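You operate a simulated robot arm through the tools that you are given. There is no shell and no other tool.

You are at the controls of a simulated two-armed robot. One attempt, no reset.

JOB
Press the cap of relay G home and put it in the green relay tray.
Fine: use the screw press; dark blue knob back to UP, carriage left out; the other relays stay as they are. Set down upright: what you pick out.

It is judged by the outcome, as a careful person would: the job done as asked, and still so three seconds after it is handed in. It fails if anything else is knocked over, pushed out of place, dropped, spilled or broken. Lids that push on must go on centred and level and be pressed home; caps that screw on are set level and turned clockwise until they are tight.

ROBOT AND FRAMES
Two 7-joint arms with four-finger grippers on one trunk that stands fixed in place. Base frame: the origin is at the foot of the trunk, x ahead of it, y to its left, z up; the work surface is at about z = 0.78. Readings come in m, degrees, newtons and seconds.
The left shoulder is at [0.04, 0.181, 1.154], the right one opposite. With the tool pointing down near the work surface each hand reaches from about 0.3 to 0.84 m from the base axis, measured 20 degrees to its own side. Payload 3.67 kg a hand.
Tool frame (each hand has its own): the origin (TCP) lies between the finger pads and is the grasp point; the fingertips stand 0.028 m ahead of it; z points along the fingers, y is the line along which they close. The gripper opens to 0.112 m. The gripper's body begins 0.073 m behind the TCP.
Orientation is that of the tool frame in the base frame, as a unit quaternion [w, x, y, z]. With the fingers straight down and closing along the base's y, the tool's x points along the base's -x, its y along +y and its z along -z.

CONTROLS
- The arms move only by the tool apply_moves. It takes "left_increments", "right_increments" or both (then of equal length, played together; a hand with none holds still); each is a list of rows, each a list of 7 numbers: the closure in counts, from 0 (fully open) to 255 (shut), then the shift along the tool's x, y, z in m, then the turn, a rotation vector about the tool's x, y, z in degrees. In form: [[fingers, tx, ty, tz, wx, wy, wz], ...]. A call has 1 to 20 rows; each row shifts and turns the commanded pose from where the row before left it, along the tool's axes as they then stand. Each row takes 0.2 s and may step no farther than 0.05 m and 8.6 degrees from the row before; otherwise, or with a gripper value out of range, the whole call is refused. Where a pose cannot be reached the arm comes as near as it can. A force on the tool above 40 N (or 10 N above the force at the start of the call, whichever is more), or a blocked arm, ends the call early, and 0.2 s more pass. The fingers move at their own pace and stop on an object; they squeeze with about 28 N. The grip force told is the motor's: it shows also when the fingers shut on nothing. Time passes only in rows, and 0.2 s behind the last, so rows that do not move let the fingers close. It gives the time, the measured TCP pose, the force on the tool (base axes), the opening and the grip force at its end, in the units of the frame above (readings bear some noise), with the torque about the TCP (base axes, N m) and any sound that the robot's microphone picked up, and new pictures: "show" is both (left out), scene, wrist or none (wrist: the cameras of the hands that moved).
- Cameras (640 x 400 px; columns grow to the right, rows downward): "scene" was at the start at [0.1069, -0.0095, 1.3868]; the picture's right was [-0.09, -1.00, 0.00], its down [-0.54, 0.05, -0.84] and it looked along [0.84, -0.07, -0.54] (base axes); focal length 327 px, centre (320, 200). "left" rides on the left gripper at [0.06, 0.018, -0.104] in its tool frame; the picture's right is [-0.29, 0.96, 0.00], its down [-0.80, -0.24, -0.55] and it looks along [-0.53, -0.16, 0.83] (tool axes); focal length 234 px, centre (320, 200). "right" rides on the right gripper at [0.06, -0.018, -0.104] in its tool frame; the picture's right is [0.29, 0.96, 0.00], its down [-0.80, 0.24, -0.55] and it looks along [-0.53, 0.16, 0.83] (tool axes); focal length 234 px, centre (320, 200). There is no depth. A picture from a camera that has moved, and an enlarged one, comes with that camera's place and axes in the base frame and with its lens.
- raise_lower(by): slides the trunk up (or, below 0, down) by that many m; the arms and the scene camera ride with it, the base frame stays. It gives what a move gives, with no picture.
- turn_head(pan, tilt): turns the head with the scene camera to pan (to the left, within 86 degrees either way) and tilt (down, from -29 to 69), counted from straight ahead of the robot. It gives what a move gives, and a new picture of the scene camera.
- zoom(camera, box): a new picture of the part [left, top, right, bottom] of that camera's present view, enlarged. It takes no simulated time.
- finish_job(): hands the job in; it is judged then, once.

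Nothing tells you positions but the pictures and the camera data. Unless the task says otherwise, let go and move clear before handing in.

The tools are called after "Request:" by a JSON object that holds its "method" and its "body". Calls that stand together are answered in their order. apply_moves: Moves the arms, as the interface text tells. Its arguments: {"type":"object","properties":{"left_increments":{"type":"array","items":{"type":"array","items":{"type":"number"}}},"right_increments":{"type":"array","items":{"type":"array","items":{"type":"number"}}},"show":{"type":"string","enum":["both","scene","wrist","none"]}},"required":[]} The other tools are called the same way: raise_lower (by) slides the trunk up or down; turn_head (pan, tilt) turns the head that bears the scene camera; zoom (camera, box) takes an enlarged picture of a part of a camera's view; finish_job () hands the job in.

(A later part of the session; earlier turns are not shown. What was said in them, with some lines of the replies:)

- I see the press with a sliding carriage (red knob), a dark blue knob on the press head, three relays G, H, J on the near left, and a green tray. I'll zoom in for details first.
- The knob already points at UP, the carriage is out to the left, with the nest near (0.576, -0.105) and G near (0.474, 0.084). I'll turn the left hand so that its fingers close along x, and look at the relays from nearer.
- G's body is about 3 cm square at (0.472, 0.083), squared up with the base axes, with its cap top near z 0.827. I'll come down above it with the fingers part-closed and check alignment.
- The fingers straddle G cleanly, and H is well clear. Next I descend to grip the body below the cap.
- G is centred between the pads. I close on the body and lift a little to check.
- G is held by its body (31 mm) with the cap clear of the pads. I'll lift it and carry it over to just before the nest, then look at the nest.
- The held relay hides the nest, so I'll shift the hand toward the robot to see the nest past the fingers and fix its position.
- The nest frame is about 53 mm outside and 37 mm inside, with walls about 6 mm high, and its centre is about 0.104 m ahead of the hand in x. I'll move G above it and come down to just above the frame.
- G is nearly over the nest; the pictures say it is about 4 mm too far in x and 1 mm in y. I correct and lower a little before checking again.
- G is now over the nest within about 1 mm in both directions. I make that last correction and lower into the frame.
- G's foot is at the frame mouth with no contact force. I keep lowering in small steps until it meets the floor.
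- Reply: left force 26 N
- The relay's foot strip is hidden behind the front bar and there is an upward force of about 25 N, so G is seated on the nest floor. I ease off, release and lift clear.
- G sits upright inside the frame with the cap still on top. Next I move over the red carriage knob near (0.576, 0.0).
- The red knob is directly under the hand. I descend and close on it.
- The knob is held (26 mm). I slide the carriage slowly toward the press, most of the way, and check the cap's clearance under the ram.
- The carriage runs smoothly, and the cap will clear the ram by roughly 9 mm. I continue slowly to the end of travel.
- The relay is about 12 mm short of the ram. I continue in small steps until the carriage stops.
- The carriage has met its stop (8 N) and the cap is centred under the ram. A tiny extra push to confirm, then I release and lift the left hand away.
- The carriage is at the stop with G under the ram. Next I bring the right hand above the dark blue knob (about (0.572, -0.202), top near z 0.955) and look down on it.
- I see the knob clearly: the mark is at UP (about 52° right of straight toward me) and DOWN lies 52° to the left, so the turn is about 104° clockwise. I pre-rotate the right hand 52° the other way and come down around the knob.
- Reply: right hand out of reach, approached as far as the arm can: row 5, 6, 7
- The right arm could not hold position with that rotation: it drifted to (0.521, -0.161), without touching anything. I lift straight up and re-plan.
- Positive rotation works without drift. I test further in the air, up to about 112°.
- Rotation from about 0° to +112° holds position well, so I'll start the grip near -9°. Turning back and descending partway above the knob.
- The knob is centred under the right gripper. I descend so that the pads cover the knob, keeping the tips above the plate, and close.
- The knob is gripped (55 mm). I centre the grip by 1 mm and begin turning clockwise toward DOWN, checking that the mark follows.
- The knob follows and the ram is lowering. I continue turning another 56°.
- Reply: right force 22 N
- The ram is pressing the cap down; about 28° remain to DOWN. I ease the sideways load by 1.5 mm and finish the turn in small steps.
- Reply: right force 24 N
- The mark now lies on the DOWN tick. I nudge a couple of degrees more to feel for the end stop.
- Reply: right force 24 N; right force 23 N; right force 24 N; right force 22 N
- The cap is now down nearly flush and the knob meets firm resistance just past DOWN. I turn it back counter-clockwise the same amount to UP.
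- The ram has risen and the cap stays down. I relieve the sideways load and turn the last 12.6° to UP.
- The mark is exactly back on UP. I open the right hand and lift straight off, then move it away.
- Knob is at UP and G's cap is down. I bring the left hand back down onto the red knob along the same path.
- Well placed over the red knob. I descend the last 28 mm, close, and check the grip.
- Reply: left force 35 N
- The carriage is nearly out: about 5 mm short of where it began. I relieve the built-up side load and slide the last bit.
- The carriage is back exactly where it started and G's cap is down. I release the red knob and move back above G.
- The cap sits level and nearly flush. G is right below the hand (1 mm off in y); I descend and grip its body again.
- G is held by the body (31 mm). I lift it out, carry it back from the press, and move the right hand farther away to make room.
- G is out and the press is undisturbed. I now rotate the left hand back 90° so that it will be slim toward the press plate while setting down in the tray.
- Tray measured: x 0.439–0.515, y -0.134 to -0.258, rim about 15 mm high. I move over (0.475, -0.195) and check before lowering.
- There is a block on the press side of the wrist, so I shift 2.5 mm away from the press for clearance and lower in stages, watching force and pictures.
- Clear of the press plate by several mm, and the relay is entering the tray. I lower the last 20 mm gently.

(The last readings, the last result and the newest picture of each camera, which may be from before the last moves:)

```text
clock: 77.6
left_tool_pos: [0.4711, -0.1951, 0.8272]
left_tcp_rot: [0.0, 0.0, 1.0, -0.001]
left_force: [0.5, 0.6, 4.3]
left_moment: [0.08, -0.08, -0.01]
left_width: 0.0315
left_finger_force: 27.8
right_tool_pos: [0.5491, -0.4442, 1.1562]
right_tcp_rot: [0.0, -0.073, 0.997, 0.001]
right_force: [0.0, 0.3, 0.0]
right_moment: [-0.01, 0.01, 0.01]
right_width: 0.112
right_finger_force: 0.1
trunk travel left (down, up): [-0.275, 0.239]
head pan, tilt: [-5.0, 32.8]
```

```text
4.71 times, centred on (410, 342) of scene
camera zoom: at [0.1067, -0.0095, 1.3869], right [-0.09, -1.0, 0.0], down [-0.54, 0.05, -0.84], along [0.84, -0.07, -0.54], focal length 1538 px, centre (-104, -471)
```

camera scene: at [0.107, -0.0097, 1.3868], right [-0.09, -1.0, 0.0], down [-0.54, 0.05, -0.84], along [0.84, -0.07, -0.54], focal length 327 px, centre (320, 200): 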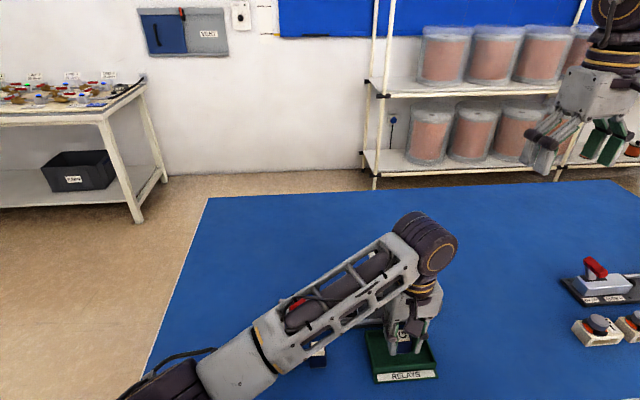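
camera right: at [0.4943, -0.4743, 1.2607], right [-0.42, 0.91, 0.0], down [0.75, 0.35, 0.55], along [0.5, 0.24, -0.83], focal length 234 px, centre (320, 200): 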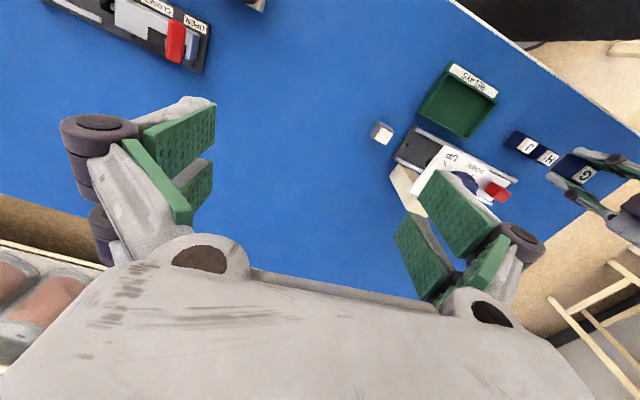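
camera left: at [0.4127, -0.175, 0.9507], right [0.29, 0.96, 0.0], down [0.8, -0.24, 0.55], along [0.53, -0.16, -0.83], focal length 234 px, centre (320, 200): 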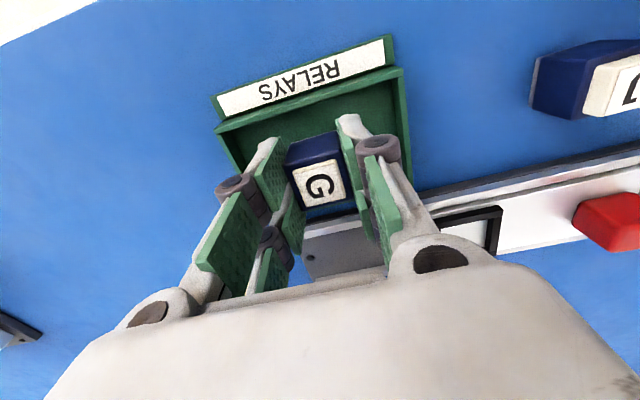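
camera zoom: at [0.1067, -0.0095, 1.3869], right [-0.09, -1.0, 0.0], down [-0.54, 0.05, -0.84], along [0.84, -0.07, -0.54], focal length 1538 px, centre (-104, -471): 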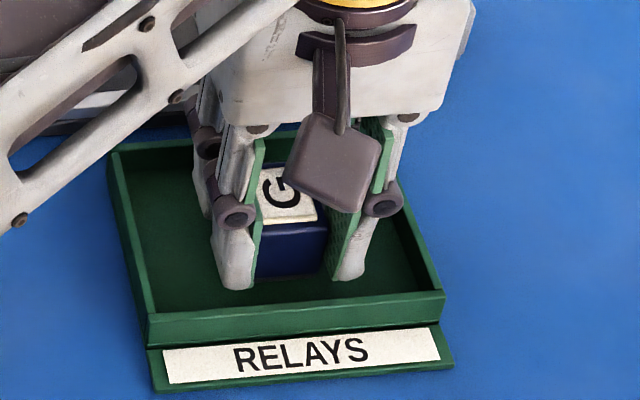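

Light contact (4 N): G stands on the tray floor. I open the fingers and lift straight up.

Request:
{"method": "apply_moves", "body": {"left_increments": [[170, 0, 0, 0, 0, 0, 0], [130, 0, 0, 0, 0, 0, 0], [110, 0, 0, 0, 0, 0, 0], [110, 0, 0, 0, 0, 0, 0], [110, 0, 0, -0.01, 0, 0, 0], [110, 0, 0, -0.03, 0, 0, 0], [110, 0, 0, -0.04, 0, 0, 0], [110, 0, 0, -0.045, 0, 0, 0], [110, 0, 0, -0.045, 0, 0, 0], [110, 0, 0, 0, 0, 0, 0]]}}

Request:
{"method": "zoom", "body": {"camera": "scene", "box": [355, 300, 445, 390]}}

Request:
{"method": "zoom", "body": {"camera": "left", "box": [220, 60, 420, 240]}}

```text
clock: 79.8
left_tool_pos: [0.4715, -0.1954, 0.9925]
left_tcp_rot: [-0.001, -0.001, 1.0, -0.001]
left_force: [-0.1, 0.2, -0.1]
left_moment: [0.02, 0.02, 0.0]
left_width: 0.0637
left_finger_force: 0.0
right_tool_pos: [0.5504, -0.4451, 1.1566]
right_tcp_rot: [0.0, -0.074, 0.997, 0.0]
right_force: [-0.9, 0.0, -0.3]
right_moment: [0.02, 0.02, -0.02]
right_width: 0.1119
right_finger_force: 0.0
trunk travel left (down, up): [-0.275, 0.239]
head pan, tilt: [-5.0, 32.8]
camera scene: at [0.1073, -0.0097, 1.3867], right [-0.09, -1.0, 0.0], down [-0.54, 0.05, -0.84], along [0.84, -0.07, -0.54], focal length 327 px, centre (320, 200)
camera left: at [0.4137, -0.1759, 1.0983], right [0.29, 0.96, 0.0], down [0.8, -0.24, 0.55], along [0.53, -0.16, -0.83], focal length 234 px, centre (320, 200)
```

scene: 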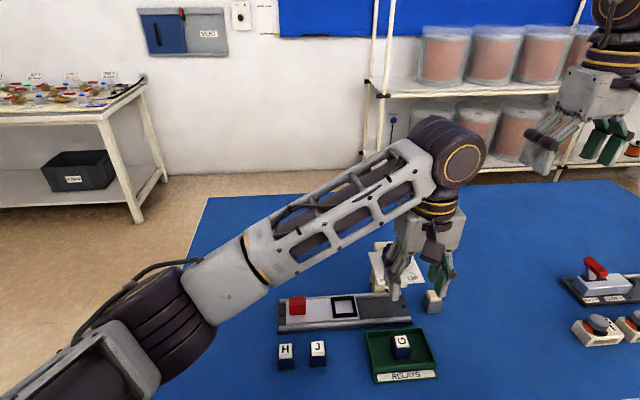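
left: 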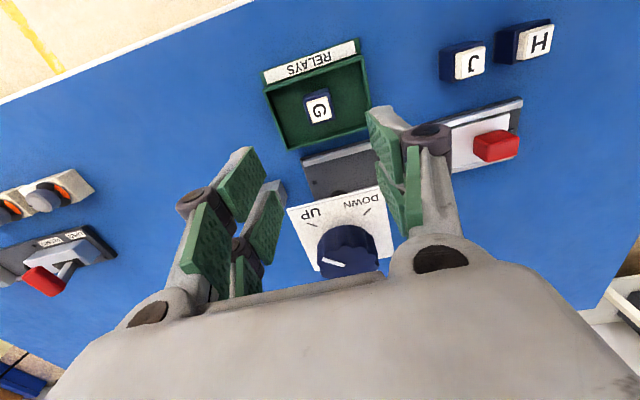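

```text
4.44 times, centred on (400, 345) of scene
camera zoom: at [0.1073, -0.0097, 1.3867], right [-0.09, -1.0, 0.0], down [-0.54, 0.05, -0.84], along [0.84, -0.07, -0.54], focal length 1453 px, centre (-36, -444)
```

zoom: 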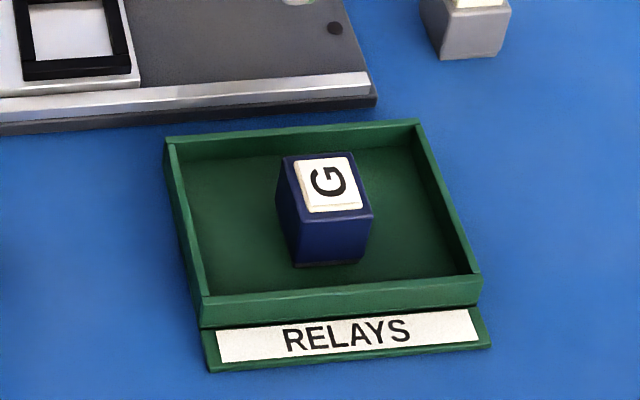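

```text
2.22 times, centred on (320, 150) of left
camera zoom: at [0.4137, -0.1759, 1.0983], right [0.29, 0.96, 0.0], down [0.8, -0.24, 0.55], along [0.53, -0.16, -0.83], focal length 520 px, centre (320, 311)
```

zoom: 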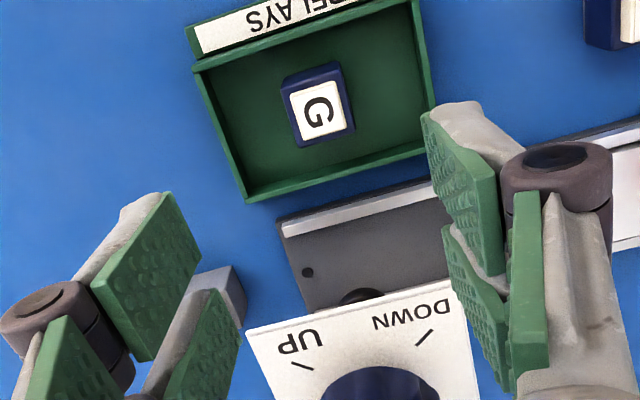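

G stands upright in the tray with its cap down. I move the left hand up and away for a clear final check.

Request:
{"method": "apply_moves", "body": {"left_increments": [[110, 0, 0, -0.04, 0, 0, 0], [110, 0, 0.01, -0.04, 0, 0, 0], [110, 0.01, 0.035, -0.03, 0, 0, 0], [110, 0.01, 0.045, 0, 0, 0, 0], [110, 0.01, 0.045, 0, 0, 0, 0], [110, 0.01, 0.045, 0, 0, 0, 0], [110, 0, 0.045, 0, 0, 0, 0], [110, 0, 0.045, 0, 0, 0, 0], [110, 0, 0.045, 0, 0, 0, 0], [110, 0, 0, 0, 0, 0, 0]]}}

Request:
{"method": "zoom", "body": {"camera": "scene", "box": [260, 230, 450, 390]}}

Request:
{"method": "zoom", "body": {"camera": "scene", "box": [350, 230, 450, 330]}}

Request:
{"method": "zoom", "body": {"camera": "right", "box": [360, 40, 600, 240]}}

```text
clock: 82.0
left_tool_pos: [0.4303, 0.1186, 1.1087]
left_tcp_rot: [0.0, 0.0, 1.0, 0.0]
left_force: [-0.6, 0.2, 0.0]
left_moment: [0.05, 0.02, 0.01]
left_width: 0.0639
left_finger_force: 0.1
right_tool_pos: [0.5511, -0.4472, 1.1554]
right_tcp_rot: [0.0, -0.073, 0.997, 0.002]
right_force: [0.0, -0.4, -0.1]
right_moment: [0.04, 0.0, -0.01]
right_width: 0.1119
right_finger_force: 0.1
trunk travel left (down, up): [-0.275, 0.239]
head pan, tilt: [-5.0, 32.8]
camera scene: at [0.1073, -0.011, 1.3867], right [-0.09, -1.0, 0.0], down [-0.54, 0.05, -0.84], along [0.84, -0.07, -0.54], focal length 327 px, centre (320, 200)
camera left: at [0.3721, 0.1375, 1.213], right [0.29, 0.96, 0.0], down [0.8, -0.24, 0.55], along [0.53, -0.16, -0.83], focal length 234 px, centre (320, 200)
```

scene: 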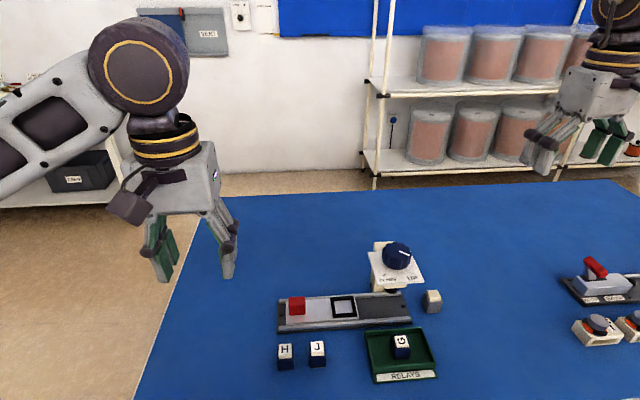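
left: 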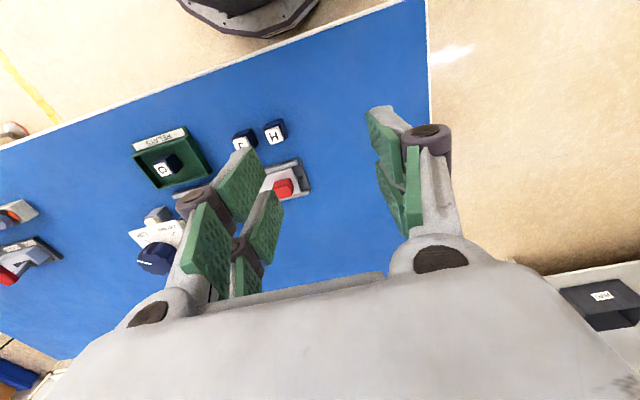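

```text
2.50 times, centred on (355, 310) of scene
camera zoom: at [0.1073, -0.011, 1.3867], right [-0.09, -1.0, 0.0], down [-0.54, 0.05, -0.84], along [0.84, -0.07, -0.54], focal length 817 px, centre (232, -75)
```

zoom: 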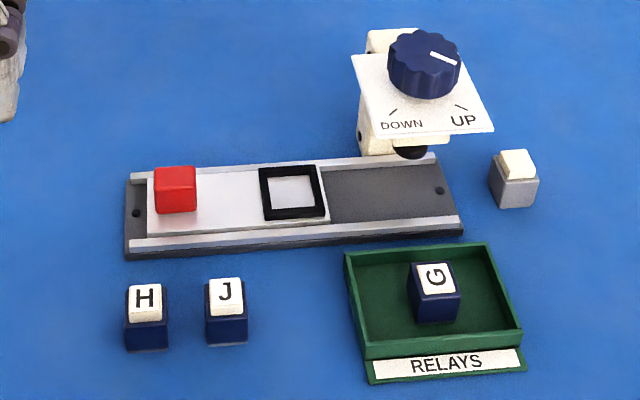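

```text
4.00 times, centred on (400, 280) of scene
camera zoom: at [0.1073, -0.011, 1.3867], right [-0.09, -1.0, 0.0], down [-0.54, 0.05, -0.84], along [0.84, -0.07, -0.54], focal length 1308 px, centre (0, -120)
```

zoom: 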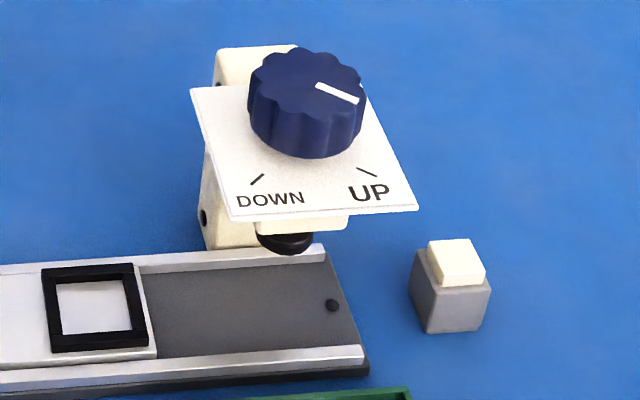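

```text
2.00 times, centred on (480, 140) of right
camera zoom: at [0.4947, -0.4746, 1.2604], right [-0.42, 0.91, 0.0], down [0.75, 0.35, 0.55], along [0.5, 0.24, -0.83], focal length 468 px, centre (0, 320)
```

zoom: 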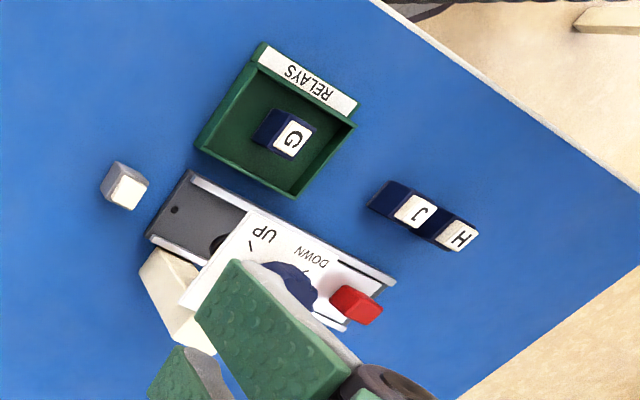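

G stands upright in the green tray with its cap pressed home. The dark blue knob is on UP, the carriage is out where it started, and H, J and the grey block haven't moved. Both hands are clear, so I'm handing in the job.

Request:
{"method": "finish_job", "body": {}}

```text
The job is handed in.
```

The job is handed in: relay G's cap was pressed with the screw press, and G now stands upright in the green relay tray.

- **Cap:** it went down level and nearly flush. I turned the knob a little past DOWN until it resisted firmly and the ram stopped moving.
- **Press:** the dark blue knob is back on its UP mark, and the carriage is out where it started.
- **Other items:** H, J and the unlabelled grey block look unmoved in the final pictures. Both hands were empty and clear before I handed in.

G is turned a quarter-turn in the tray, so its letter faces sideways. I set it down that way to keep the gripper clear of the press plate.
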